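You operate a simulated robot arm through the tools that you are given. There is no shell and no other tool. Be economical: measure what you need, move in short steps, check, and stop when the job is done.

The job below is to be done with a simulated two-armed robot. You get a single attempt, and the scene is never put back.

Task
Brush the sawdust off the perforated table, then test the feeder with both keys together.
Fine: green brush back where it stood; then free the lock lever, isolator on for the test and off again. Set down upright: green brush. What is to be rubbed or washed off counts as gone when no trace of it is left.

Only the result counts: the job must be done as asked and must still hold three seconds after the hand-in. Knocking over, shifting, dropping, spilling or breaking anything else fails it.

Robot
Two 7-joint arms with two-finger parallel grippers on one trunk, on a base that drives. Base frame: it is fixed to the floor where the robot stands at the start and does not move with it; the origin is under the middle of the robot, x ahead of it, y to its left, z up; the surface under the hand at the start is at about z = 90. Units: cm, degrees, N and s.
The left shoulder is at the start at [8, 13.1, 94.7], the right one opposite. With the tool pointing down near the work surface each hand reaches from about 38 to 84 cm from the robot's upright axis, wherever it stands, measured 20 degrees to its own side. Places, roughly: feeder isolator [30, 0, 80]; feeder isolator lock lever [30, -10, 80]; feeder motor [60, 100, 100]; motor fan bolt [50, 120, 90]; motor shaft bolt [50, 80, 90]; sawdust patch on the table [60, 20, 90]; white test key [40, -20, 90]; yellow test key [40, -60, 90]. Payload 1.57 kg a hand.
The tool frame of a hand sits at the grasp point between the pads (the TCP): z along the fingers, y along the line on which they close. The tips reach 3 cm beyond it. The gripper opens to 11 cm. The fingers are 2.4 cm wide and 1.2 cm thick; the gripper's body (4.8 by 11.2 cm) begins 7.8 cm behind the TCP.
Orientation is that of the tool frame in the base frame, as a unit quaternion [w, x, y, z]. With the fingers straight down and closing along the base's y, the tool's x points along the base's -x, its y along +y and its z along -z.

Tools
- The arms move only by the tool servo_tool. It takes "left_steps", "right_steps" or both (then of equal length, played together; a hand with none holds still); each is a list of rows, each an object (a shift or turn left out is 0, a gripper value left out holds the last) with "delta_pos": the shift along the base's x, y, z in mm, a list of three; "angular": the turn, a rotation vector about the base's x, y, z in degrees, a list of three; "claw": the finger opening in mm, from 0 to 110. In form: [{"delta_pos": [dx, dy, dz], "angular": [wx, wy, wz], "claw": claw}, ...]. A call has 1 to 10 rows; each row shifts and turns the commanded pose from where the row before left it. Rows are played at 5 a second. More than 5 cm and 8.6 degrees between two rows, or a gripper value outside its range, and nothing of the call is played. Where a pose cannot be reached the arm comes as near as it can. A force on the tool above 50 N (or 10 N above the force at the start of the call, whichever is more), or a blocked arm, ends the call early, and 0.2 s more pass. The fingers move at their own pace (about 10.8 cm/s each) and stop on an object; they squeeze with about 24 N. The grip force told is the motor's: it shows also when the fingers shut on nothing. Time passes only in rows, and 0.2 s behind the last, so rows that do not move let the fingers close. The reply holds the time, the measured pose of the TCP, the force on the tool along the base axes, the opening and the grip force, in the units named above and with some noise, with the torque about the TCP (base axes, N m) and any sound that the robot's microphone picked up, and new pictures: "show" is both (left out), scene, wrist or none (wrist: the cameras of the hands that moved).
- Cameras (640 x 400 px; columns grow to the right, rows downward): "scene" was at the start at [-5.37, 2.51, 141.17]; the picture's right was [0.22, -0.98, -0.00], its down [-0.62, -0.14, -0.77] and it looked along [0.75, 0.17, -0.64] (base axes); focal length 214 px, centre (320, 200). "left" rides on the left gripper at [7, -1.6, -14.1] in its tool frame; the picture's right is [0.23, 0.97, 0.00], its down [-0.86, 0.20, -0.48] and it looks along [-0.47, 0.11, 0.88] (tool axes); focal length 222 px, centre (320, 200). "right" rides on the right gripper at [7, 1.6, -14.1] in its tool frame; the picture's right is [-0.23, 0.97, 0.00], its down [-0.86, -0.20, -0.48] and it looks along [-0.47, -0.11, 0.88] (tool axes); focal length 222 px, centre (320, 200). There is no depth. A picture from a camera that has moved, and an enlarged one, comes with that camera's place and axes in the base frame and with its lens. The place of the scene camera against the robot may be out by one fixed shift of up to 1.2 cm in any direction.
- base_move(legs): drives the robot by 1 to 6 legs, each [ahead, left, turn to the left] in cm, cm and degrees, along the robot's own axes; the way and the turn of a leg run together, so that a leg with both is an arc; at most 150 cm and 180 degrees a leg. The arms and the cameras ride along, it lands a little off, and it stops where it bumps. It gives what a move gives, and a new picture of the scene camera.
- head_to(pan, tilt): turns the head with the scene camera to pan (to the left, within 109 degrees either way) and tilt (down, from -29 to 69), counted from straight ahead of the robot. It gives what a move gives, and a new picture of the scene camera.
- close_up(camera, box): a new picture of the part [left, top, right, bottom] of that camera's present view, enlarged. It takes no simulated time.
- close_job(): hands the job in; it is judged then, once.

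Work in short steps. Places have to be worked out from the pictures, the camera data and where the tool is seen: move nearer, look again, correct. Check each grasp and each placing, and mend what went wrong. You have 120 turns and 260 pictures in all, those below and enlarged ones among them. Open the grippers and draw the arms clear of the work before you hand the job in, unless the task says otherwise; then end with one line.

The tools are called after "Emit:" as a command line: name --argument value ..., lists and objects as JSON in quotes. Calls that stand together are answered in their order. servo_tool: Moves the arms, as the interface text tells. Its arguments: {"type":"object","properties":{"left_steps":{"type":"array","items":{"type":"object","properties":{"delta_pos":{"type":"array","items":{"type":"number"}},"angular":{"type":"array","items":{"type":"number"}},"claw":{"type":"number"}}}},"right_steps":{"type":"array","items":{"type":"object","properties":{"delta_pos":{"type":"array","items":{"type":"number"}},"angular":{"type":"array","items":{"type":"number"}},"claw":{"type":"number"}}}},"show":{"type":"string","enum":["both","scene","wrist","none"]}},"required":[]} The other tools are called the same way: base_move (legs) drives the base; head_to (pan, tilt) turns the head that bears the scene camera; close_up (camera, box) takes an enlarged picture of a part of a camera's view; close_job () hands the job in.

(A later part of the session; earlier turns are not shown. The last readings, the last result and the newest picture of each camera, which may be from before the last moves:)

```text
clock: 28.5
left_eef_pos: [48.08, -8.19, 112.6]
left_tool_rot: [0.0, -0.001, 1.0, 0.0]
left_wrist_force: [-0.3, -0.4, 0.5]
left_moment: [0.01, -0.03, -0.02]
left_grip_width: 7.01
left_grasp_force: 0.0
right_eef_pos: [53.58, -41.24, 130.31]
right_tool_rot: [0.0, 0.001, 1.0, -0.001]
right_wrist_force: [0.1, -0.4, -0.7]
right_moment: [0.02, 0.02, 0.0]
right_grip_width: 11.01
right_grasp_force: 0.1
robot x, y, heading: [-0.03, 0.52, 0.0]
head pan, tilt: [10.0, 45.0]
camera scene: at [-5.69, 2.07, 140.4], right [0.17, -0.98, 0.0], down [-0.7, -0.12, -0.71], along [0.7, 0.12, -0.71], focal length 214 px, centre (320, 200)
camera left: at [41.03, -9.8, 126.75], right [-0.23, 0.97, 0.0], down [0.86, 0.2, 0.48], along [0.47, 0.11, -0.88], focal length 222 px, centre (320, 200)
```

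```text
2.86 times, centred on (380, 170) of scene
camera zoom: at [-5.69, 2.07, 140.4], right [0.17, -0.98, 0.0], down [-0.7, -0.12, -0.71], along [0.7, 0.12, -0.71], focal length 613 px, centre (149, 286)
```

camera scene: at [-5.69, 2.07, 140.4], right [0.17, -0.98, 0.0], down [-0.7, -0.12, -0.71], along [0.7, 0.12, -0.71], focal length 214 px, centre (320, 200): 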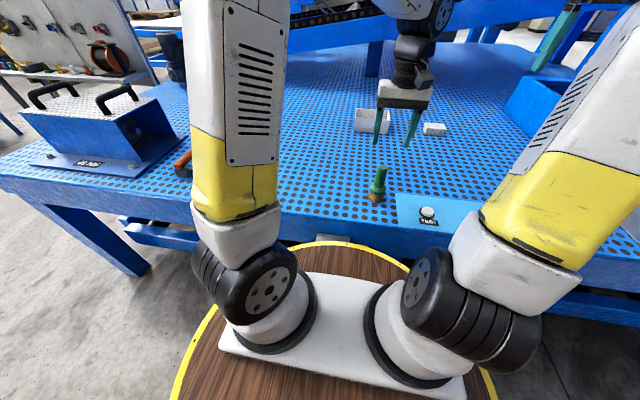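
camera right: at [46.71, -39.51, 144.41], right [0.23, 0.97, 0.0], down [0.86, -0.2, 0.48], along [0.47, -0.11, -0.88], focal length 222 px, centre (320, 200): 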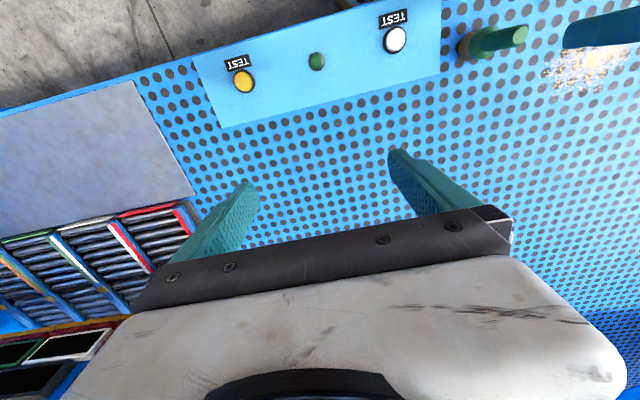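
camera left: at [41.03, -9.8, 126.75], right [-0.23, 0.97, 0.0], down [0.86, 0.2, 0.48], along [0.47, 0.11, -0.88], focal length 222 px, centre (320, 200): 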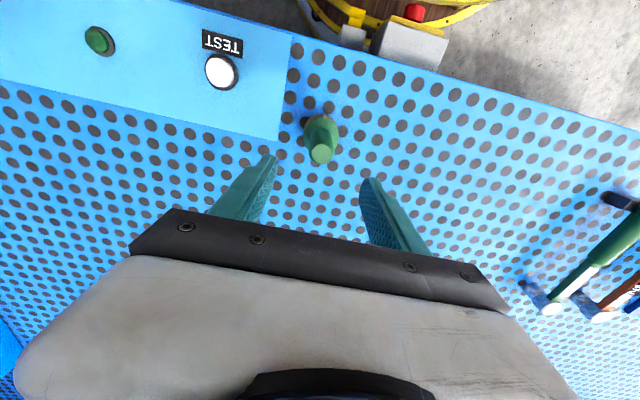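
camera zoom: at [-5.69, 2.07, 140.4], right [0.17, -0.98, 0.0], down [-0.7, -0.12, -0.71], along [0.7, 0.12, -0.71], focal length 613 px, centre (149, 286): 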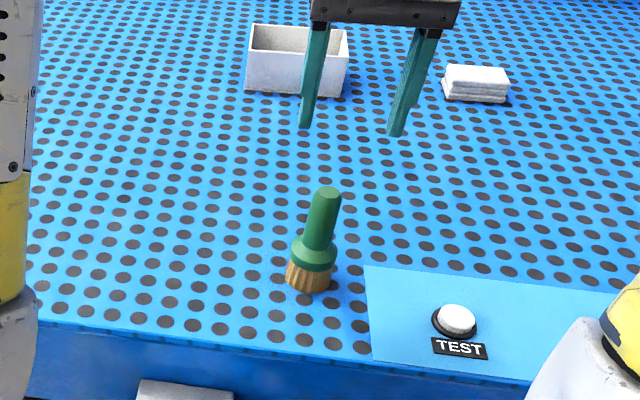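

Brush is standing upright at its spot. Now I raise the left hand, and back up to see the isolator on the table front.

Emit:
servo_tool --left_steps '[{"delta_pos": [0, 0, 40]}, {"delta_pos": [0, 40, 20]}, {"delta_pos": [0, 45, 20]}, {"delta_pos": [0, 45, 0]}, {"delta_pos": [0, 45, 0]}, {"delta_pos": [0, 45, 0]}, {"delta_pos": [0, 45, 0]}]' --show "none"

Emit:
base_move --legs '[[-45, 0, 0]]'

Emit:
head_to --pan 0 --tilt 50

```text
clock: 30.1
left_eef_pos: [48.12, 18.16, 120.16]
left_tool_rot: [0.0, 0.0, 1.0, -0.001]
left_wrist_force: [-1.0, 0.2, 0.7]
left_moment: [0.04, 0.03, -0.04]
left_grip_width: 7.0
left_grasp_force: 0.0
right_eef_pos: [53.67, -41.12, 130.44]
right_tool_rot: [0.0, 0.001, 1.0, 0.0]
right_wrist_force: [-0.1, -0.4, -0.5]
right_moment: [0.01, -0.02, 0.01]
right_grip_width: 11.0
right_grasp_force: 0.1
robot x, y, heading: [0.2, -0.03, 0.1]
head pan, tilt: [10.0, 45.0]
```

```text
clock: 32.9
left_eef_pos: [2.05, 18.42, 120.14]
left_tool_rot: [0.0, -0.006, 1.0, 0.0]
left_wrist_force: [0.7, -0.3, -0.5]
left_moment: [0.0, -0.02, 0.0]
left_grip_width: 6.99
left_grasp_force: 0.1
right_eef_pos: [8.13, -41.01, 130.27]
right_tool_rot: [-0.001, -0.005, 1.0, 0.0]
right_wrist_force: [-0.3, 0.5, 0.4]
right_moment: [0.02, 0.01, 0.04]
right_grip_width: 11.0
right_grasp_force: 0.0
robot x, y, heading: [-45.76, -0.21, 0.7]
head pan, tilt: [10.0, 45.0]
camera scene: at [-51.64, 1.77, 140.4], right [0.18, -0.98, 0.0], down [-0.7, -0.13, -0.71], along [0.69, 0.13, -0.71], focal length 214 px, centre (320, 200)
```

scene: 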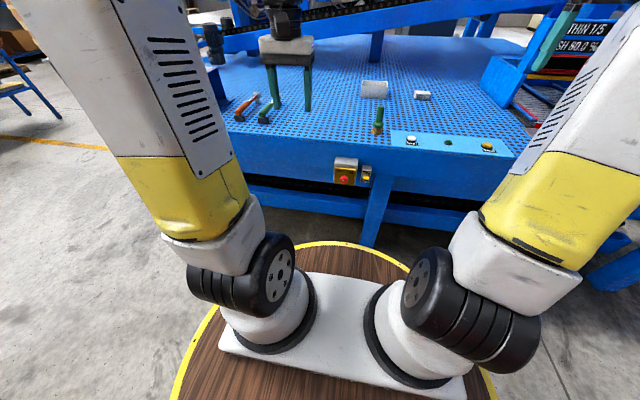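

```text
clock: 33.6
left_eef_pos: [2.0, 18.34, 120.37]
left_tool_rot: [0.0, -0.006, 1.0, 0.0]
left_wrist_force: [-0.4, 0.3, 0.1]
left_moment: [0.03, 0.02, -0.03]
left_grip_width: 7.0
left_grasp_force: 0.0
right_eef_pos: [8.11, -40.91, 130.34]
right_tool_rot: [0.0, -0.005, 1.0, 0.0]
right_wrist_force: [0.0, -1.2, 1.1]
right_moment: [0.0, 0.01, 0.03]
right_grip_width: 10.99
right_grasp_force: 0.1
robot x, y, heading: [-46.02, -0.34, 0.4]
head pan, tilt: [0.0, 50.0]
camera scene: at [-51.95, 0.36, 139.71], right [0.01, -1.0, 0.0], down [-0.77, -0.01, -0.64], along [0.64, 0.01, -0.77], focal length 214 px, centre (320, 200)
```

scene: 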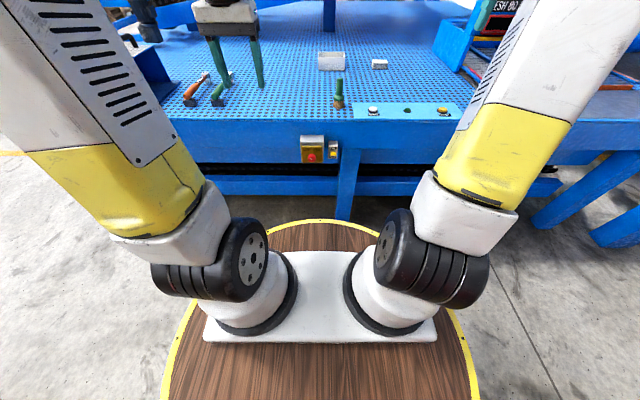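

Emit:
close_up --camera "scene" --box '[280, 120, 360, 170]'

Emit:
close_up --camera "scene" --box '[280, 40, 480, 165]'

```text
8.00 times, centred on (320, 145) of scene
camera zoom: at [-51.95, 0.36, 139.71], right [0.01, -1.0, 0.0], down [-0.77, -0.01, -0.64], along [0.64, 0.01, -0.77], focal length 1716 px, centre (320, 640)
```

zoom: 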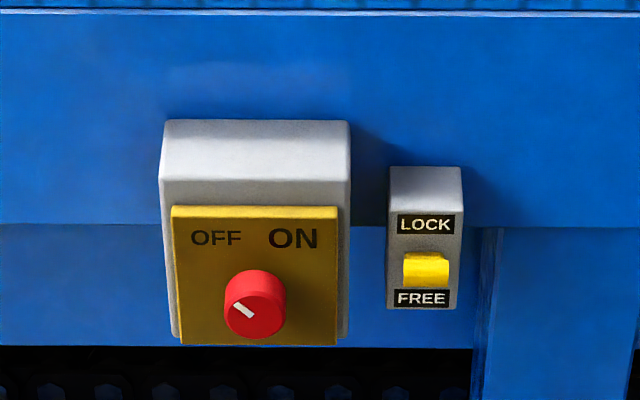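

```text
3.20 times, centred on (380, 102) of scene
camera zoom: at [-51.95, 0.36, 139.71], right [0.01, -1.0, 0.0], down [-0.77, -0.01, -0.64], along [0.64, 0.01, -0.77], focal length 686 px, centre (128, 512)
```

zoom: 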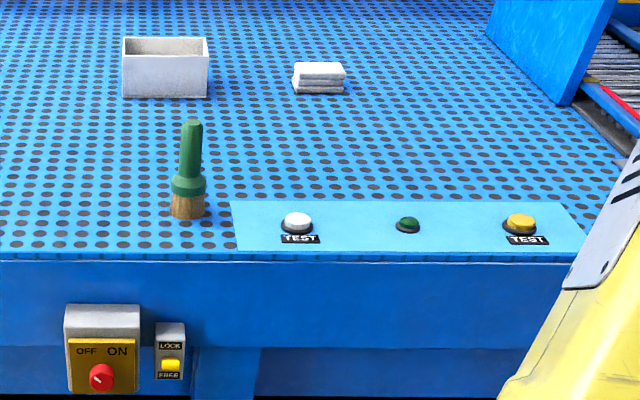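

Isolator knob (red, pointer at OFF, up-left) is at about y≈5, z≈72; the lock lever at y≈-5. I turn the left hand to point ahead, staying short of the table front, so its camera sees the panel.

Emit:
servo_tool --left_steps '[{"delta_pos": [15, -10, -25], "angular": [0, -8.5, 0]}, {"delta_pos": [15, -10, -25], "angular": [0, -8.5, 0]}, {"delta_pos": [15, -10, -25], "angular": [0, -8.5, 0]}, {"delta_pos": [15, -10, -25], "angular": [0, -8.5, 0]}, {"delta_pos": [15, -10, -25], "angular": [0, -8.5, 0]}, {"delta_pos": [15, -10, -25], "angular": [0, -8.5, 0]}, {"delta_pos": [10, -10, -25], "angular": [0, -8.5, 0]}, {"delta_pos": [10, -10, -25], "angular": [0, -8.5, 0]}, {"delta_pos": [10, -10, -25], "angular": [0, -8.5, 0]}, {"delta_pos": [10, -10, -25], "angular": [0, -8.5, 0]}]'

```text
clock: 35.8
left_eef_pos: [13.89, 9.15, 96.63]
left_tool_rot: [0.645, -0.018, 0.764, 0.018]
left_wrist_force: [-0.2, 0.5, 0.1]
left_moment: [0.01, 0.04, 0.02]
left_grip_width: 7.0
left_grasp_force: 0.1
left hand out of reach, approached as far as the arm can: row 5, 6, 10
right_eef_pos: [8.09, -41.14, 130.26]
right_tool_rot: [0.0, -0.005, 1.0, 0.001]
right_wrist_force: [-1.3, -1.8, -1.1]
right_moment: [0.11, -0.12, 0.0]
right_grip_width: 11.01
right_grasp_force: 0.0
robot x, y, heading: [-46.2, -0.15, 0.7]
head pan, tilt: [0.0, 50.0]
camera scene: at [-52.02, 0.23, 139.7], right [0.01, -1.0, 0.0], down [-0.77, -0.01, -0.64], along [0.64, 0.01, -0.77], focal length 214 px, centre (320, 200)
camera left: at [-1.03, 6.76, 92.13], right [-0.09, 0.97, -0.22], down [-0.34, 0.18, 0.92], along [0.94, 0.16, 0.31], focal length 222 px, centre (320, 200)
```

scene: 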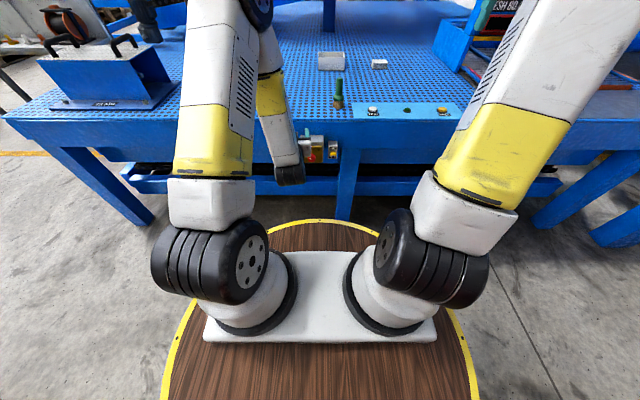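
left: 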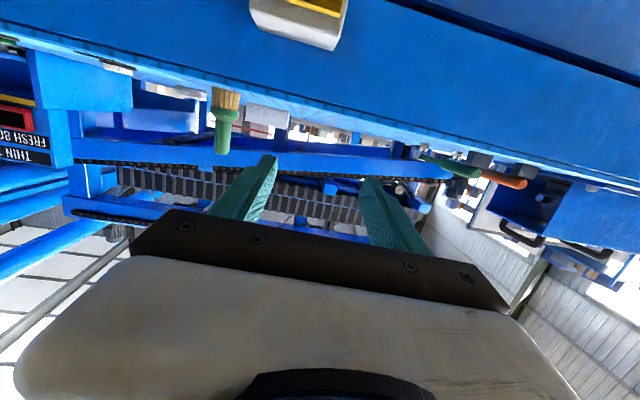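

The hand points nearly ahead. I lower it toward z≈74 and finish the turn to look at the panel.

Emit:
servo_tool --left_steps '[{"delta_pos": [0, 0, -40], "angular": [0, -4, 0]}, {"delta_pos": [0, 0, -40], "angular": [0, -4, 0]}, {"delta_pos": [0, -10, -40]}, {"delta_pos": [0, -10, -40]}, {"delta_pos": [0, -10, -40]}, {"delta_pos": [0, 0, -25]}, {}]'

```text
clock: 37.4
left_eef_pos: [13.74, 2.22, 75.36]
left_tool_rot: [0.696, -0.018, 0.717, 0.017]
left_wrist_force: [0.7, 0.9, -0.7]
left_moment: [0.0, 0.0, 0.04]
left_grip_width: 6.98
left_grasp_force: 0.2
left hand out of reach, approached as far as the arm can: row 1, 2, 3, 6
right_eef_pos: [8.06, -40.98, 130.42]
right_tool_rot: [0.0, -0.005, 1.0, 0.0]
right_wrist_force: [0.4, -1.0, 0.0]
right_moment: [-0.01, 0.0, -0.02]
right_grip_width: 11.01
right_grasp_force: 0.0
robot x, y, heading: [-45.92, 0.02, 0.5]
head pan, tilt: [0.0, 50.0]
camera scene: at [-51.95, 0.36, 139.71], right [0.01, -1.0, 0.0], down [-0.77, -0.01, -0.64], along [0.64, 0.01, -0.77], focal length 214 px, centre (320, 200)
camera left: at [-0.46, -0.06, 68.72], right [-0.06, 0.97, -0.23], down [-0.46, 0.18, 0.87], along [0.89, 0.15, 0.44], focal length 222 px, centre (320, 200)
```

scene: 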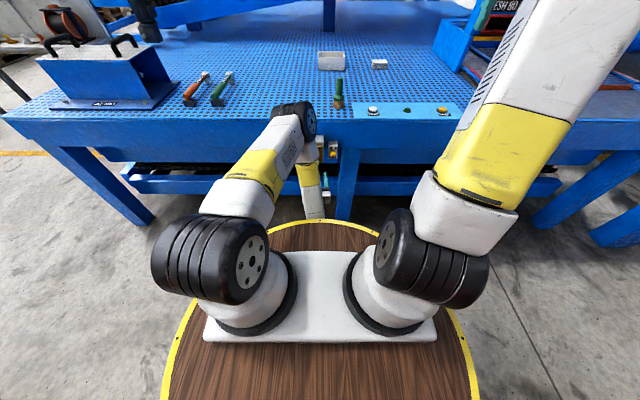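
left: 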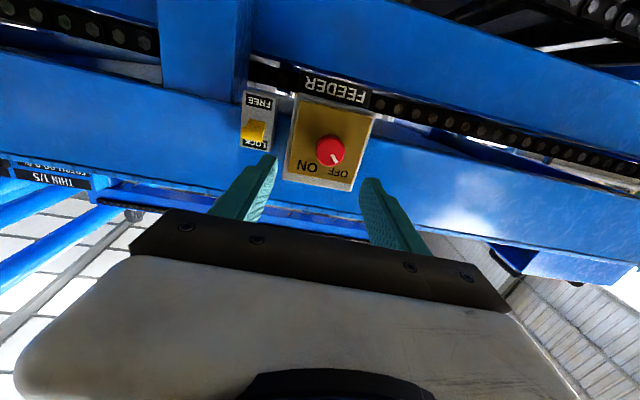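

Emit:
close_up --camera "left" --box '[220, 60, 400, 200]'

Emit:
close_up --camera "scene" --box '[200, 80, 400, 220]'

```text
2.86 times, centred on (310, 130) of left
camera zoom: at [-0.46, -0.06, 68.72], right [-0.06, 0.97, -0.23], down [-0.46, 0.18, 0.87], along [0.89, 0.15, 0.44], focal length 635 px, centre (349, 400)
```

zoom: 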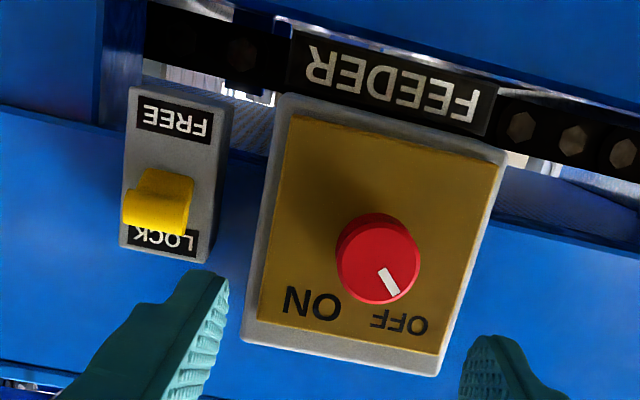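

```text
2.86 times, centred on (300, 150) of scene
camera zoom: at [-51.95, 0.36, 139.71], right [0.01, -1.0, 0.0], down [-0.77, -0.01, -0.64], along [0.64, 0.01, -0.77], focal length 613 px, centre (377, 343)
```

zoom: 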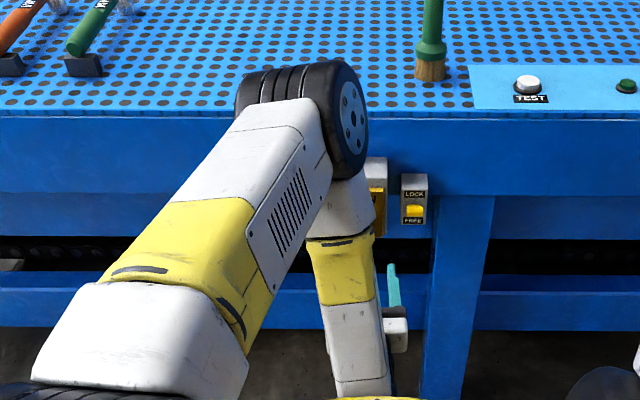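

The lever (up at LOCK) tip is at ~[28.5,-5.4,75.8], knob face at ~[27,4.7,75.5]. I close the left fingers and move ahead to above the lever's height, still short of it.

Emit:
servo_tool --left_steps '[{"delta_pos": [10, -20, 10], "claw": 0}, {"delta_pos": [20, -20, 15]}, {"delta_pos": [20, -20, 15]}, {"delta_pos": [10, -15, 0]}, {}]'

Emit:
close_up --camera "left" --box '[220, 40, 460, 200]'

```text
clock: 38.6
left_eef_pos: [19.55, -5.1, 79.24]
left_tool_rot: [0.697, -0.019, 0.717, 0.015]
left_wrist_force: [0.4, 0.2, -0.4]
left_moment: [-0.01, 0.01, 0.03]
left_grip_width: 0.01
left_grasp_force: 21.2
right_eef_pos: [8.18, -40.92, 130.36]
right_tool_rot: [0.0, -0.005, 1.0, 0.001]
right_wrist_force: [-0.4, -0.5, -0.5]
right_moment: [0.01, -0.01, 0.0]
right_grip_width: 10.99
right_grasp_force: 0.1
robot x, y, heading: [-45.91, -0.31, 0.6]
head pan, tilt: [0.0, 50.0]
camera scene: at [-51.94, 0.35, 139.71], right [0.01, -1.0, 0.0], down [-0.77, -0.01, -0.64], along [0.64, 0.01, -0.77], focal length 214 px, centre (320, 200)
camera left: at [5.37, -7.4, 72.62], right [-0.05, 0.97, -0.23], down [-0.46, 0.18, 0.87], along [0.89, 0.15, 0.44], focal length 222 px, centre (320, 200)
```

scene: 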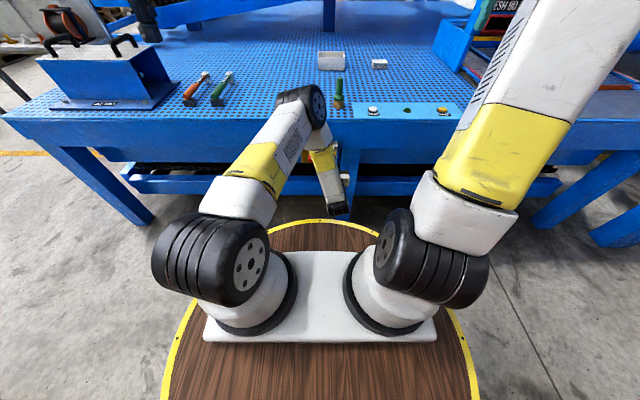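
left: 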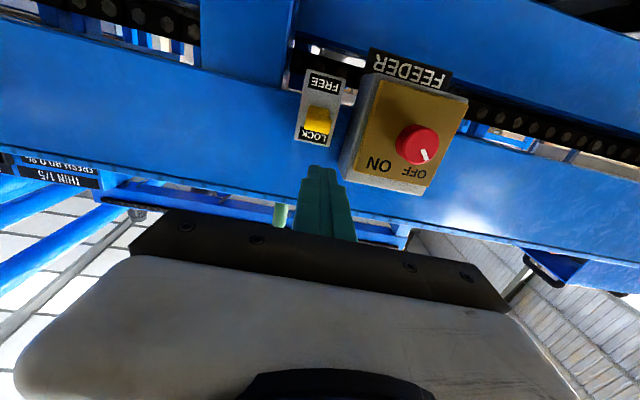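

```text
2.50 times, centred on (340, 120) of left
camera zoom: at [5.37, -7.4, 72.62], right [-0.05, 0.97, -0.23], down [-0.46, 0.18, 0.87], along [0.89, 0.15, 0.44], focal length 555 px, centre (270, 400)
```

zoom: 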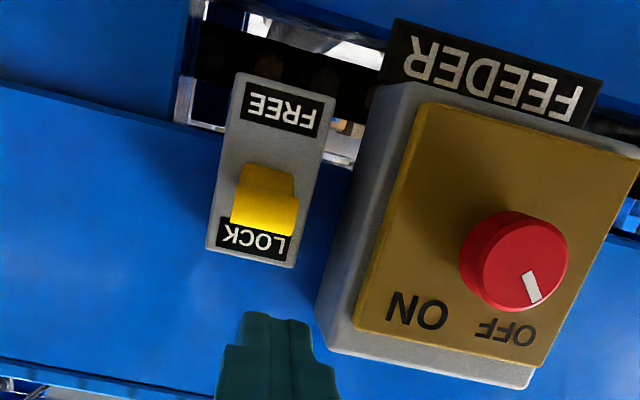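

Lever tip triangulates to [29.4,-5.7,75.7]. I bring the closed tips above it (TCP x≈26.6, z≈79.8), then press down.

Emit:
servo_tool --left_steps '[{"delta_pos": [20, -3, 6]}, {"delta_pos": [30, -3, 0]}, {"delta_pos": [21, 0, 0]}, {}]' --show "wrist"

Emit:
close_up --camera "left" --box '[220, 40, 460, 200]'

Emit:
close_up --camera "scene" --box '[280, 110, 380, 180]'

```text
clock: 39.6
left_eef_pos: [26.72, -5.82, 79.76]
left_tool_rot: [0.696, -0.017, 0.717, 0.013]
left_wrist_force: [0.2, -0.7, -0.4]
left_moment: [0.01, -0.01, -0.01]
left_grip_width: 0.02
left_grasp_force: 21.0
right_eef_pos: [8.14, -40.9, 130.27]
right_tool_rot: [0.0, -0.005, 1.0, 0.0]
right_wrist_force: [0.4, -0.5, -0.1]
right_moment: [0.0, 0.0, -0.03]
right_grip_width: 11.0
right_grasp_force: 0.1
robot x, y, heading: [-46.05, -0.27, 0.5]
head pan, tilt: [0.0, 50.0]
camera left: at [12.52, -8.15, 73.17], right [-0.05, 0.97, -0.23], down [-0.46, 0.18, 0.87], along [0.89, 0.15, 0.44], focal length 222 px, centre (320, 200)
```

left: 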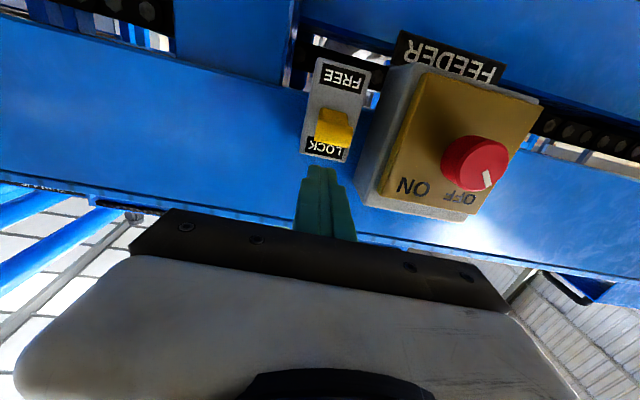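

```text
2.50 times, centred on (340, 120) of left
camera zoom: at [12.52, -8.15, 73.17], right [-0.05, 0.97, -0.23], down [-0.46, 0.18, 0.87], along [0.89, 0.15, 0.44], focal length 555 px, centre (270, 400)
```

zoom: 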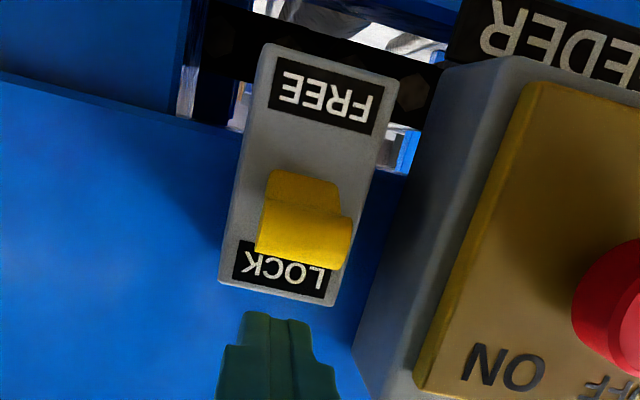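

```text
5.71 times, centred on (330, 145) of scene
camera zoom: at [-51.94, 0.35, 139.71], right [0.01, -1.0, 0.0], down [-0.77, -0.01, -0.64], along [0.64, 0.01, -0.77], focal length 1226 px, centre (263, 514)
```

zoom: 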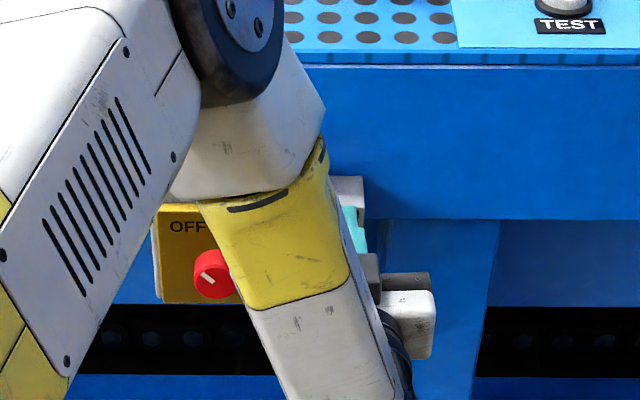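

Fingertips are just above the lever and aligned. Press down in steps.

Emit:
servo_tool --left_steps '[{"delta_pos": [0, 0, -10]}, {"delta_pos": [0, 0, -10]}, {"delta_pos": [0, 0, -10]}, {"delta_pos": [0, 0, -10]}, {}]' --show "wrist"

Emit:
close_up --camera "left" --box '[220, 40, 460, 200]'

```text
clock: 40.8
left_eef_pos: [26.75, -5.93, 75.93]
left_tool_rot: [0.699, -0.018, 0.715, 0.013]
left_wrist_force: [-8.2, 2.1, 23.4]
left_moment: [0.04, -0.55, 0.27]
left_grip_width: 0.0
left_grasp_force: 21.2
right_eef_pos: [8.04, -40.87, 130.34]
right_tool_rot: [0.0, -0.006, 1.0, 0.0]
right_wrist_force: [-0.2, 0.5, -0.7]
right_moment: [0.01, -0.04, 0.02]
right_grip_width: 10.99
right_grasp_force: 0.2
robot x, y, heading: [-45.68, -0.23, 0.6]
head pan, tilt: [0.0, 50.0]
camera left: at [12.53, -8.22, 69.29], right [-0.05, 0.97, -0.23], down [-0.47, 0.18, 0.86], along [0.88, 0.15, 0.45], focal length 222 px, centre (320, 200)
```

left: 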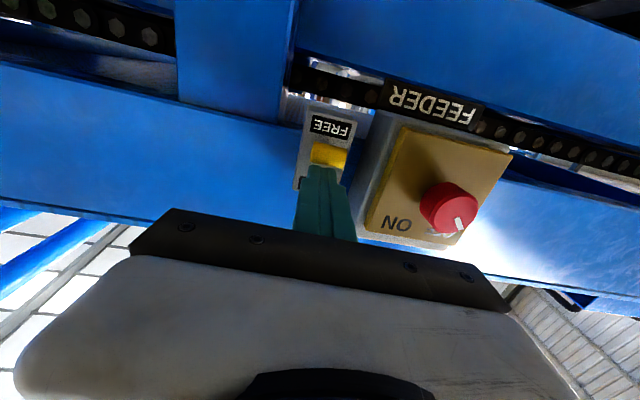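

```text
2.50 times, centred on (340, 120) of left
camera zoom: at [12.53, -8.22, 69.29], right [-0.05, 0.97, -0.23], down [-0.47, 0.18, 0.86], along [0.88, 0.15, 0.45], focal length 555 px, centre (270, 400)
```

zoom: 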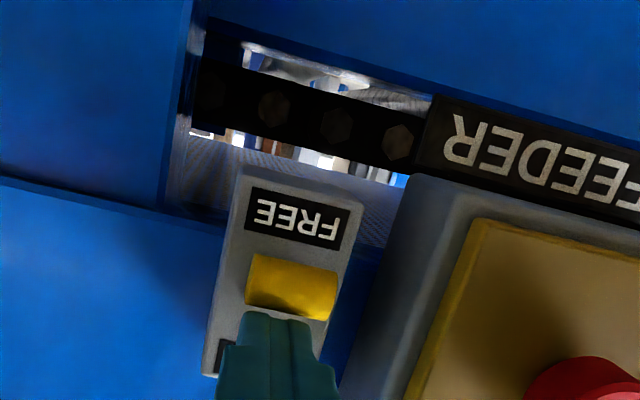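

The lever has swung toward FREE with 23 N resistance. I press a few mm more to see whether it is at its stop.

Emit:
servo_tool --left_steps '[{"delta_pos": [0, 0, -4]}, {"delta_pos": [0, 0, -4]}, {}]' --show "none"

Emit:
servo_tool --left_steps '[{"delta_pos": [0, 0, 20]}, {"delta_pos": [-10, 0, 30]}, {"delta_pos": [-30, 0, 0]}, {}]' --show "wrist"

Emit:
close_up --camera "left" --box '[220, 40, 460, 200]'

```text
clock: 41.3
left_eef_pos: [26.95, -6.1, 76.06]
left_tool_rot: [0.703, -0.019, 0.711, 0.013]
left_wrist_force: [-3.8, -0.4, 9.2]
left_moment: [0.05, -0.17, 0.09]
left_grip_width: 0.04
left_grasp_force: 21.5
right_eef_pos: [8.0, -40.86, 130.29]
right_tool_rot: [0.0, -0.006, 1.0, 0.0]
right_wrist_force: [0.0, -0.1, -0.4]
right_moment: [-0.01, -0.01, 0.02]
right_grip_width: 11.01
right_grasp_force: 0.0
robot x, y, heading: [-46.1, -0.18, 0.5]
head pan, tilt: [0.0, 50.0]
stopped in row 2 (left hand): the force on the tool passed its limit at 54 N (the readings are from after the stop); the commanded pose is now the measured one
```

```text
clock: 42.3
left_eef_pos: [22.92, -5.91, 80.75]
left_tool_rot: [0.701, -0.019, 0.712, 0.013]
left_wrist_force: [-0.5, 0.0, 0.8]
left_moment: [-0.02, 0.03, -0.01]
left_grip_width: 0.02
left_grasp_force: 21.3
right_eef_pos: [8.14, -40.94, 130.27]
right_tool_rot: [0.0, -0.005, 1.0, 0.0]
right_wrist_force: [-0.2, 1.0, -0.3]
right_moment: [0.03, -0.01, 0.02]
right_grip_width: 10.98
right_grasp_force: 0.1
robot x, y, heading: [-45.88, -0.52, 0.4]
head pan, tilt: [0.0, 50.0]
camera left: at [8.69, -8.15, 73.95], right [-0.05, 0.97, -0.23], down [-0.47, 0.18, 0.86], along [0.88, 0.15, 0.45], focal length 222 px, centre (320, 200)
```

left: 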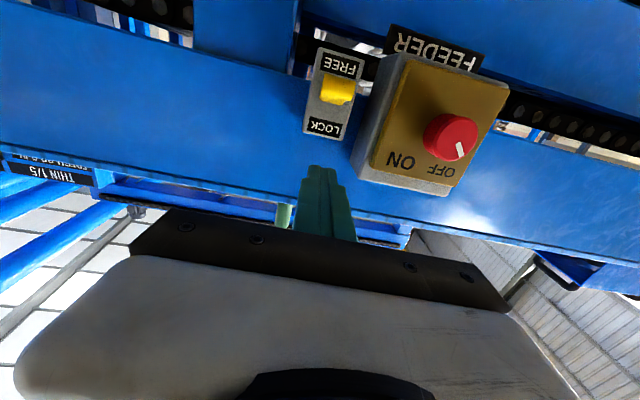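

```text
2.50 times, centred on (340, 120) of left
camera zoom: at [8.69, -8.15, 73.95], right [-0.05, 0.97, -0.23], down [-0.47, 0.18, 0.86], along [0.88, 0.15, 0.45], focal length 555 px, centre (270, 400)
```

zoom: 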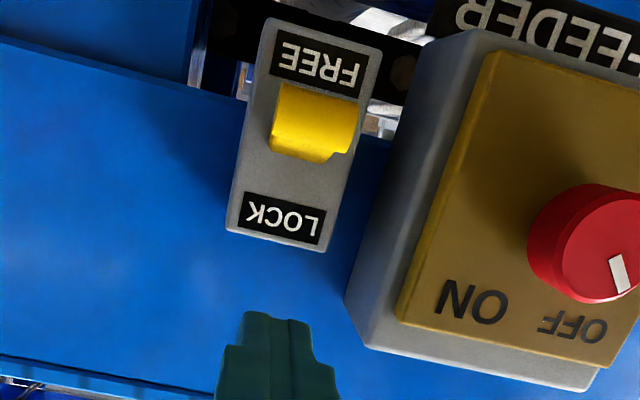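

Lever is at FREE and stays. The knob face centre triangulates to [27.2,4.6,75.5]. I move in front of the knob, open the fingers and pre-roll -40° about x.

Emit:
servo_tool --left_steps '[{"delta_pos": [-30, 0, 0], "claw": 70}, {"delta_pos": [-20, 25, -15], "angular": [-8, 0, 0]}, {"delta_pos": [0, 30, -15], "angular": [-8, 0, 0]}, {"delta_pos": [0, 30, -15], "angular": [-8, 0, 0]}, {"delta_pos": [0, 20, -8], "angular": [-8, 0, 0]}, {"angular": [-8, 0, 0]}, {}]'

```text
clock: 43.9
left_eef_pos: [19.06, -11.39, 87.45]
left_tool_rot: [0.641, -0.267, 0.696, -0.181]
left_wrist_force: [-0.1, 0.5, 0.4]
left_moment: [-0.01, 0.03, -0.01]
left_grip_width: 7.0
left_grasp_force: 0.0
left hand out of reach, approached as far as the arm can: row 3, 4, 5, 6
right_eef_pos: [8.04, -40.83, 130.28]
right_tool_rot: [0.0, -0.005, 1.0, 0.0]
right_wrist_force: [-0.3, -0.6, 0.2]
right_moment: [0.0, 0.03, 0.01]
right_grip_width: 11.01
right_grasp_force: 0.0
robot x, y, heading: [-46.13, 0.04, 0.7]
head pan, tilt: [0.0, 50.0]
camera scene: at [-51.96, 0.36, 139.71], right [0.01, -1.0, 0.0], down [-0.77, -0.01, -0.64], along [0.64, 0.01, -0.77], focal length 214 px, centre (320, 200)
camera left: at [5.06, -18.12, 84.37], right [-0.14, 0.63, -0.76], down [-0.47, 0.63, 0.61], along [0.87, 0.45, 0.21], focal length 222 px, centre (320, 200)
```

scene: 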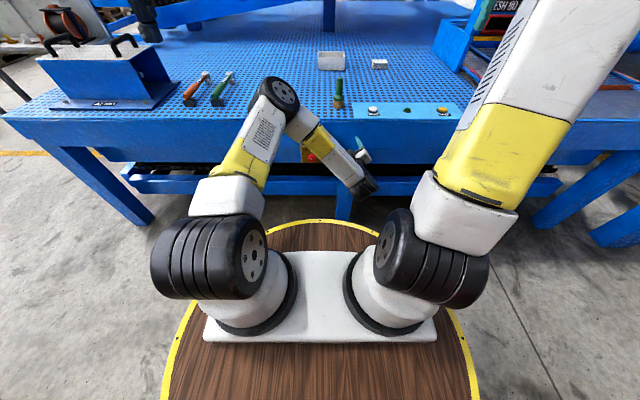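
left: 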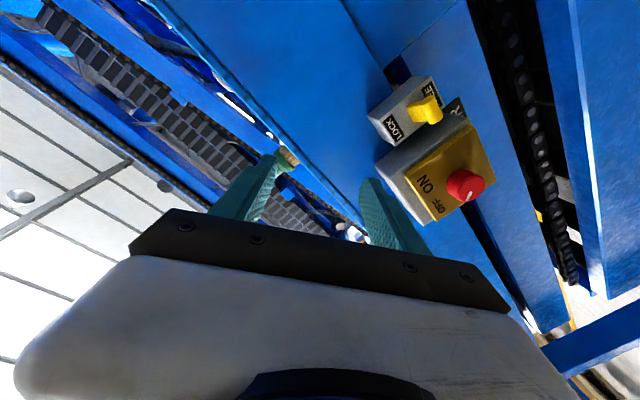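

Negative roll drives the arm to a limit. I unroll, back to roll ~+10°, and approach the spot in front of the knob; then turn in the positive sense from there.

Emit:
servo_tool --left_steps '[{"angular": [8.5, 0, 0]}, {"angular": [8.5, 0, 0]}, {"angular": [8.5, 0, 0]}, {"delta_pos": [0, 20, -10], "angular": [8.5, 0, 0]}, {"delta_pos": [0, 25, -20], "angular": [8.5, 0, 0]}, {"delta_pos": [0, 30, -20], "angular": [8.5, 0, 0]}, {"delta_pos": [0, 30, -30]}, {"delta_pos": [0, 30, -30]}, {"delta_pos": [0, 24, -10]}, {}]'

```text
clock: 46.1
left_eef_pos: [18.98, 4.61, 75.21]
left_tool_rot: [0.696, 0.04, 0.708, 0.114]
left_wrist_force: [0.8, 0.5, -0.8]
left_moment: [-0.02, -0.01, 0.06]
left_grip_width: 6.97
left_grasp_force: 0.2
right_eef_pos: [8.07, -40.86, 130.3]
right_tool_rot: [0.0, -0.006, 1.0, 0.0]
right_wrist_force: [0.1, -0.2, -0.6]
right_moment: [0.01, 0.0, 0.0]
right_grip_width: 10.97
right_grasp_force: 0.0
robot x, y, heading: [-46.16, -0.38, 0.6]
head pan, tilt: [0.0, 50.0]
camera scene: at [-51.96, 0.35, 139.71], right [0.01, -1.0, 0.0], down [-0.77, -0.01, -0.64], along [0.64, 0.01, -0.77], focal length 214 px, centre (320, 200)
camera left: at [4.89, 3.08, 68.12], right [-0.1, 0.99, -0.01], down [-0.47, -0.04, 0.88], along [0.88, 0.1, 0.47], focal length 222 px, centre (320, 200)
```

scene: 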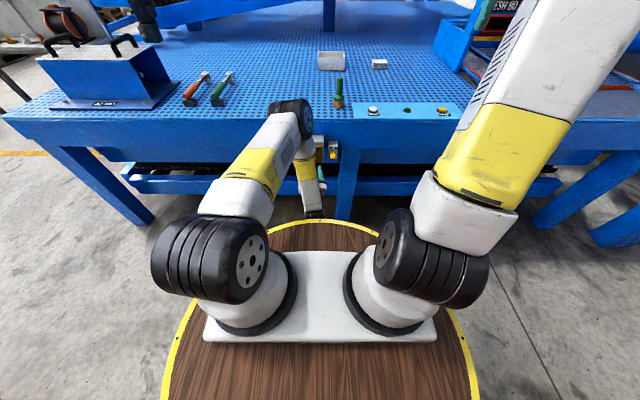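
left: 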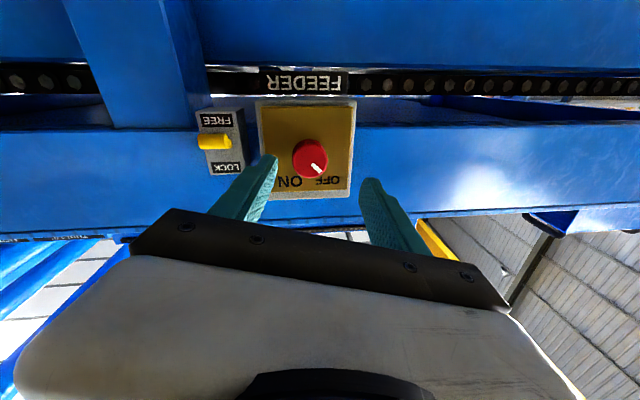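

Now well in front of the knob; tool yaw is about +6°, which I correct, then test-roll +85° in free space to confirm the reach.

Emit:
servo_tool --left_steps '[{"angular": [0, 0, -6]}, {"angular": [8.5, 0, 0]}, {"angular": [8.5, 0, 0]}, {"angular": [8.5, 0, 0]}, {"angular": [8.5, 0, 0]}, {"angular": [8.5, 0, 0]}, {"angular": [8.5, 0, 0]}, {"angular": [8.5, 0, 0]}, {"angular": [8.5, 0, 0]}, {"angular": [8.5, 0, 0]}]' --show "wrist"

```text
clock: 48.3
left_eef_pos: [19.14, 4.47, 75.33]
left_tool_rot: [0.503, 0.495, 0.505, 0.497]
left_wrist_force: [0.0, -0.1, -0.4]
left_moment: [0.01, -0.02, 0.0]
left_grip_width: 6.99
left_grasp_force: 0.0
right_eef_pos: [8.11, -40.82, 130.34]
right_tool_rot: [0.0, -0.005, 1.0, 0.0]
right_wrist_force: [-1.0, 0.2, -0.4]
right_moment: [-0.05, -0.01, 0.03]
right_grip_width: 11.02
right_grasp_force: 0.0
robot x, y, heading: [-46.03, -0.22, 0.8]
head pan, tilt: [0.0, 50.0]
camera left: at [5.02, 11.42, 73.54], right [0.0, 0.24, 0.97], down [-0.48, -0.85, 0.21], along [0.88, -0.46, 0.11], focal length 222 px, centre (320, 200)
```

left: 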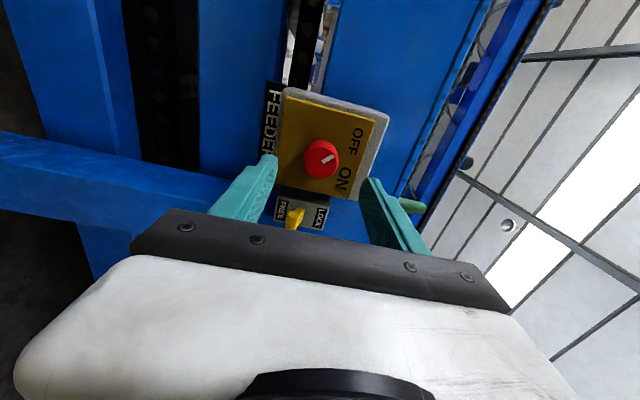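

Roll works to +90°. Roll back to about +20°, keep centred at y 4.55, z 75.1, then advance over the knob.

Emit:
servo_tool --left_steps '[{"angular": [-8.5, 0, 0]}, {"angular": [-8.5, 0, 0]}, {"angular": [-8.5, 0, 0]}, {"angular": [-8.5, 0, 0]}, {"angular": [-8.5, 0, 0]}, {"angular": [-8.5, 0, 0]}, {"angular": [-8.5, 0, 0]}, {"angular": [-8.5, 0, 0]}, {"delta_pos": [20, 1, -2]}, {}]' --show "none"

Emit:
servo_tool --left_steps '[{"delta_pos": [20, 0, 0]}, {"delta_pos": [15, 0, 0]}, {"delta_pos": [10, 0, 0]}, {}]' --show "wrist"

```text
clock: 50.5
left_eef_pos: [21.12, 4.68, 75.17]
left_tool_rot: [0.694, 0.129, 0.697, 0.128]
left_wrist_force: [0.5, 0.5, -1.2]
left_moment: [-0.02, 0.0, 0.0]
left_grip_width: 7.01
left_grasp_force: 0.0
right_eef_pos: [7.99, -40.98, 130.29]
right_tool_rot: [0.0, -0.005, 1.0, 0.0]
right_wrist_force: [0.6, -1.5, 0.6]
right_moment: [0.03, 0.04, 0.0]
right_grip_width: 10.99
right_grasp_force: 0.2
robot x, y, heading: [-45.92, -0.05, 0.6]
head pan, tilt: [0.0, 50.0]
```

```text
clock: 51.5
left_eef_pos: [25.63, 4.63, 75.05]
left_tool_rot: [0.694, 0.13, 0.697, 0.129]
left_wrist_force: [0.3, 1.2, 0.2]
left_moment: [0.01, -0.01, 0.0]
left_grip_width: 7.02
left_grasp_force: 0.1
right_eef_pos: [8.17, -40.92, 130.35]
right_tool_rot: [-0.001, -0.006, 1.0, 0.0]
right_wrist_force: [-0.1, -0.2, -0.7]
right_moment: [0.01, 0.0, 0.02]
right_grip_width: 11.0
right_grasp_force: 0.0
robot x, y, heading: [-45.9, -0.3, 0.5]
head pan, tilt: [0.0, 50.0]
camera left: at [11.51, 5.62, 68.08], right [0.0, 0.99, 0.14], down [-0.47, -0.12, 0.87], along [0.88, -0.07, 0.47], focal length 222 px, centre (320, 200)
```

left: 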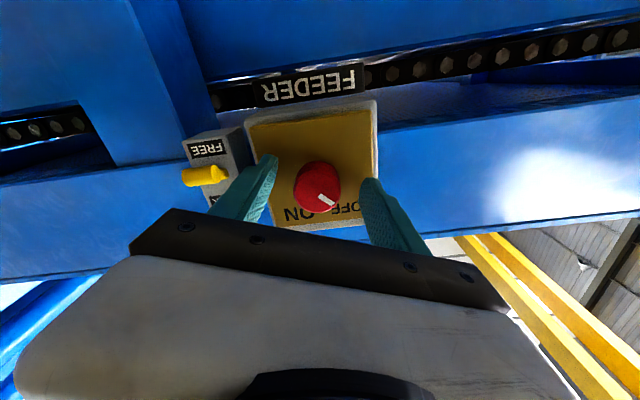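

Fingers straddle the knob. Advance 3 mm and close.

Emit:
servo_tool --left_steps '[{"delta_pos": [3, 0, 0]}, {"claw": 0}, {}, {}, {}]' --show "wrist"

Emit:
close_up --camera "left" --box '[200, 80, 440, 240]'

```text
clock: 52.7
left_eef_pos: [25.9, 4.55, 75.09]
left_tool_rot: [0.693, 0.131, 0.697, 0.128]
left_wrist_force: [5.2, -13.0, -8.4]
left_moment: [0.06, -0.13, 0.12]
left_grip_width: 3.56
left_grasp_force: 42.2
right_eef_pos: [8.11, -41.05, 130.23]
right_tool_rot: [0.0, -0.004, 1.0, 0.0]
right_wrist_force: [-0.4, -0.3, -0.2]
right_moment: [0.02, 0.0, 0.01]
right_grip_width: 10.99
right_grasp_force: 0.1
robot x, y, heading: [-45.86, 0.05, 0.8]
head pan, tilt: [0.0, 50.0]
camera left: at [11.81, 5.55, 68.01], right [0.0, 0.99, 0.14], down [-0.47, -0.12, 0.87], along [0.88, -0.07, 0.47], focal length 222 px, centre (320, 200)
```

left: 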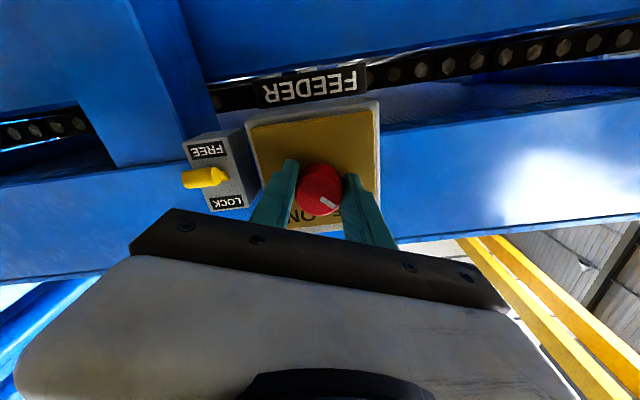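

```text
2.50 times, centred on (320, 160) of left
camera zoom: at [11.81, 5.55, 68.01], right [0.0, 0.99, 0.14], down [-0.47, -0.12, 0.87], along [0.88, -0.07, 0.47], focal length 555 px, centre (320, 300)
```

zoom: 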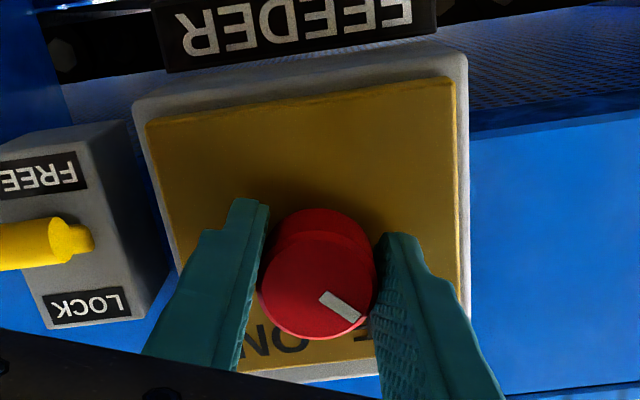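

Gripped at 3.56 cm with slight side load; I relax it by moving a mm toward -y/-z and turn +x (clockwise to ON).

Emit:
servo_tool --left_steps '[{"delta_pos": [0, -1, -1]}, {"angular": [7, 0, 0]}, {"angular": [7, 0, 0]}, {"angular": [7, 0, 0]}, {"angular": [7, 0, 0]}, {}]' --show "wrist"

Emit:
close_up --camera "left" --box '[200, 80, 440, 240]'

```text
clock: 54.1
left_eef_pos: [26.02, 4.66, 75.09]
left_tool_rot: [0.642, 0.293, 0.643, 0.296]
left_wrist_force: [-21.5, -1.8, 22.5]
left_moment: [-0.08, -0.24, 0.01]
left_grip_width: 3.59
left_grasp_force: 42.6
right_eef_pos: [7.98, -40.85, 130.37]
right_tool_rot: [0.0, -0.006, 1.0, 0.0]
right_wrist_force: [0.6, 0.3, -0.3]
right_moment: [0.0, 0.01, -0.01]
right_grip_width: 11.0
right_grasp_force: 0.0
robot x, y, heading: [-45.81, -0.53, 0.6]
head pan, tilt: [0.0, 50.0]
camera left: at [11.85, 8.82, 69.3], right [0.0, 0.81, 0.59], down [-0.48, -0.52, 0.71], along [0.88, -0.28, 0.39], focal length 222 px, centre (320, 200)
```

left: 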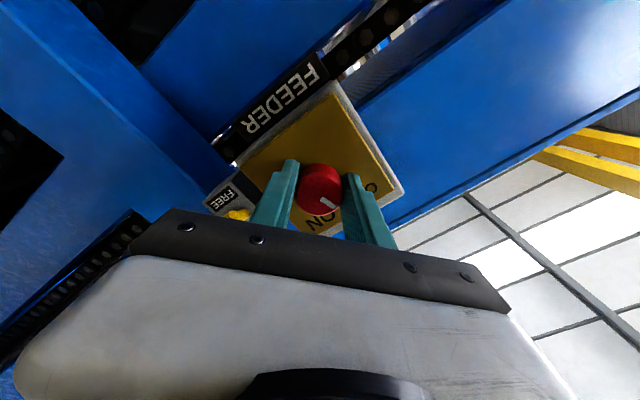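

```text
2.50 times, centred on (320, 160) of left
camera zoom: at [11.85, 8.82, 69.3], right [0.0, 0.81, 0.59], down [-0.48, -0.52, 0.71], along [0.88, -0.28, 0.39], focal length 555 px, centre (320, 300)
```

zoom: 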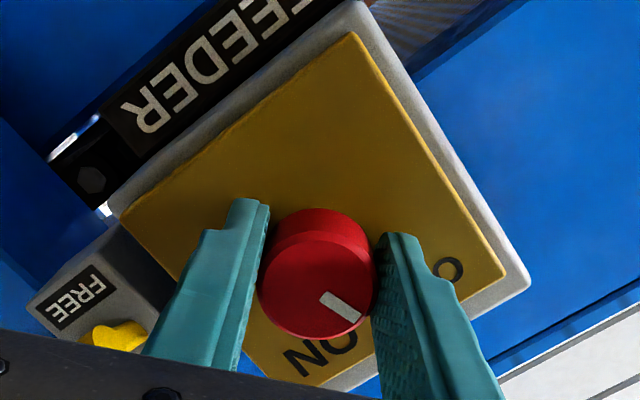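

The knob turns with the hand. I ease x back 2 mm and z up 1.5 mm to drop the side loads, and continue turning.

Emit:
servo_tool --left_steps '[{"delta_pos": [-2, 0, 1.5]}, {"angular": [7, 0, 0]}, {"angular": [7, 0, 0]}, {"angular": [7, 0, 0]}, {}]' --show "wrist"

Emit:
close_up --camera "left" --box '[200, 80, 440, 240]'

```text
clock: 55.3
left_eef_pos: [25.98, 4.76, 75.35]
left_tool_rot: [0.578, 0.406, 0.579, 0.408]
left_wrist_force: [37.8, 7.8, 9.8]
left_moment: [-0.04, 0.11, -0.21]
left_grip_width: 3.56
left_grasp_force: 42.6
right_eef_pos: [8.15, -40.86, 130.21]
right_tool_rot: [-0.001, -0.005, 1.0, -0.001]
right_wrist_force: [0.7, 0.2, 0.2]
right_moment: [0.03, 0.01, 0.0]
right_grip_width: 11.01
right_grasp_force: 0.1
robot x, y, heading: [-46.25, 0.08, 0.7]
head pan, tilt: [0.0, 50.0]
camera left: at [11.82, 10.64, 71.32], right [0.0, 0.54, 0.84], down [-0.47, -0.74, 0.48], along [0.88, -0.4, 0.26], focal length 222 px, centre (320, 200)
```

left: 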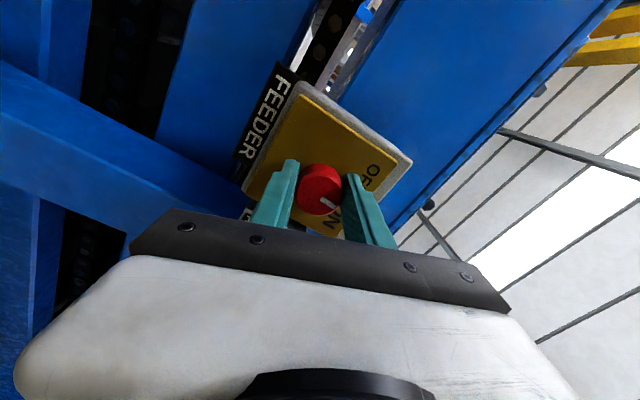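

```text
2.50 times, centred on (320, 160) of left
camera zoom: at [11.82, 10.64, 71.32], right [0.0, 0.54, 0.84], down [-0.47, -0.74, 0.48], along [0.88, -0.4, 0.26], focal length 555 px, centre (320, 300)
```

zoom: 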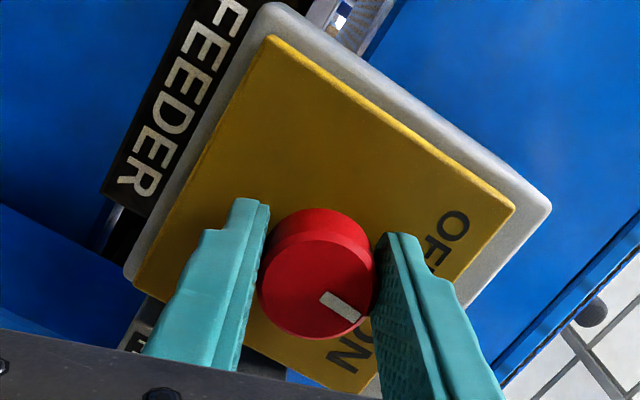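

Turning steadily (~49° so far); pointer still short of ON. Ease x by +2 mm and turn 21° more.

Emit:
servo_tool --left_steps '[{"delta_pos": [1.5, 0.5, 1]}, {"angular": [7, 0, 0]}, {"angular": [7, 0, 0]}, {"angular": [7, 0, 0]}, {}]' --show "wrist"

Emit:
close_up --camera "left" --box '[200, 80, 440, 240]'

```text
clock: 56.5
left_eef_pos: [25.88, 4.7, 75.39]
left_tool_rot: [0.494, 0.504, 0.495, 0.508]
left_wrist_force: [26.2, 14.6, 19.4]
left_moment: [-0.04, -0.23, 0.08]
left_grip_width: 3.57
left_grasp_force: 42.5
right_eef_pos: [8.11, -40.92, 130.33]
right_tool_rot: [0.0, -0.005, 1.0, 0.0]
right_wrist_force: [-0.9, 0.3, 0.6]
right_moment: [-0.01, -0.06, -0.01]
right_grip_width: 10.99
right_grasp_force: 0.1
robot x, y, heading: [-45.91, 0.15, 0.6]
head pan, tilt: [0.0, 50.0]
camera left: at [11.8, 11.66, 73.85], right [0.0, 0.21, 0.98], down [-0.47, -0.86, 0.18], along [0.88, -0.46, 0.1], focal length 222 px, centre (320, 200)
```

left: 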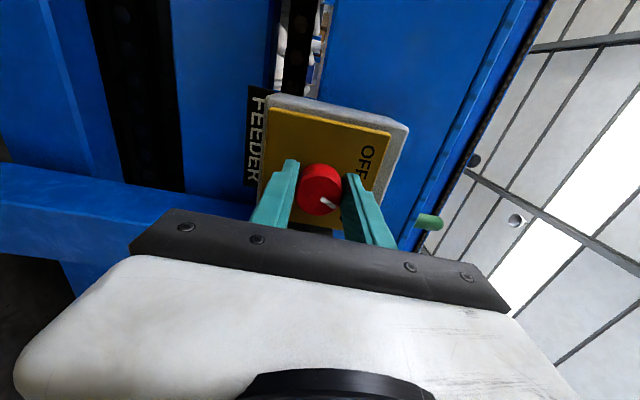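

```text
2.50 times, centred on (320, 160) of left
camera zoom: at [11.8, 11.66, 73.85], right [0.0, 0.21, 0.98], down [-0.47, -0.86, 0.18], along [0.88, -0.46, 0.1], focal length 555 px, centre (320, 300)
```

zoom: 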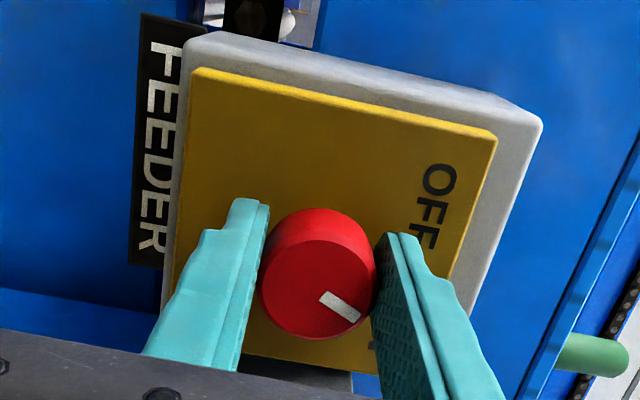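

70° turned so far. Ease the loads and turn on to ~91°.

Emit:
servo_tool --left_steps '[{"delta_pos": [1.5, 1, 1]}, {"angular": [7, 0, 0]}, {"angular": [7, 0, 0]}, {"angular": [7, 0, 0]}, {}]' --show "wrist"

Emit:
close_up --camera "left" --box '[200, 80, 440, 240]'

```text
clock: 57.7
left_eef_pos: [26.04, 4.69, 75.51]
left_tool_rot: [0.394, 0.584, 0.396, 0.588]
left_wrist_force: [-20.0, 12.8, 33.0]
left_moment: [-0.87, -0.23, 0.02]
left_grip_width: 3.6
left_grasp_force: 42.6
right_eef_pos: [8.01, -40.97, 130.4]
right_tool_rot: [0.001, -0.005, 1.0, -0.001]
right_wrist_force: [0.4, 0.2, -0.5]
right_moment: [-0.01, -0.01, 0.01]
right_grip_width: 11.01
right_grasp_force: 0.0
robot x, y, heading: [-45.79, -0.39, 0.4]
head pan, tilt: [0.0, 50.0]
camera left: at [11.81, 11.7, 76.53], right [0.0, -0.16, 0.99], down [-0.47, -0.87, -0.14], along [0.88, -0.47, -0.07], focal length 222 px, centre (320, 200)
```

left: 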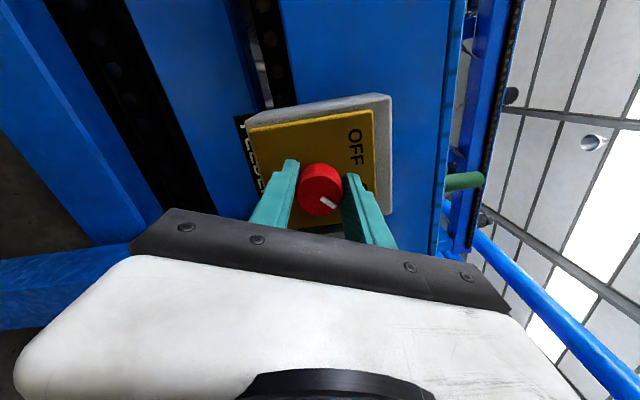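

```text
2.50 times, centred on (320, 160) of left
camera zoom: at [11.81, 11.7, 76.53], right [0.0, -0.16, 0.99], down [-0.47, -0.87, -0.14], along [0.88, -0.47, -0.07], focal length 555 px, centre (320, 300)
```

zoom: 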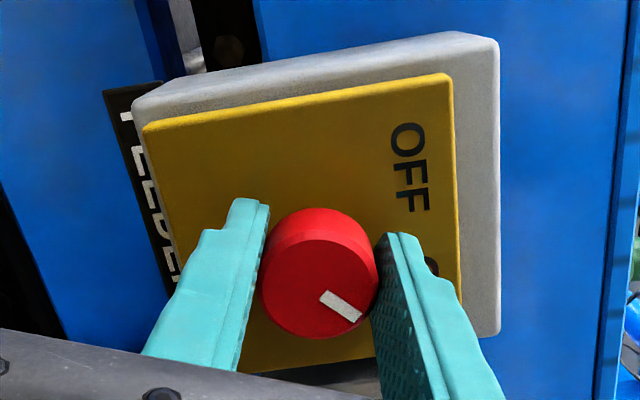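

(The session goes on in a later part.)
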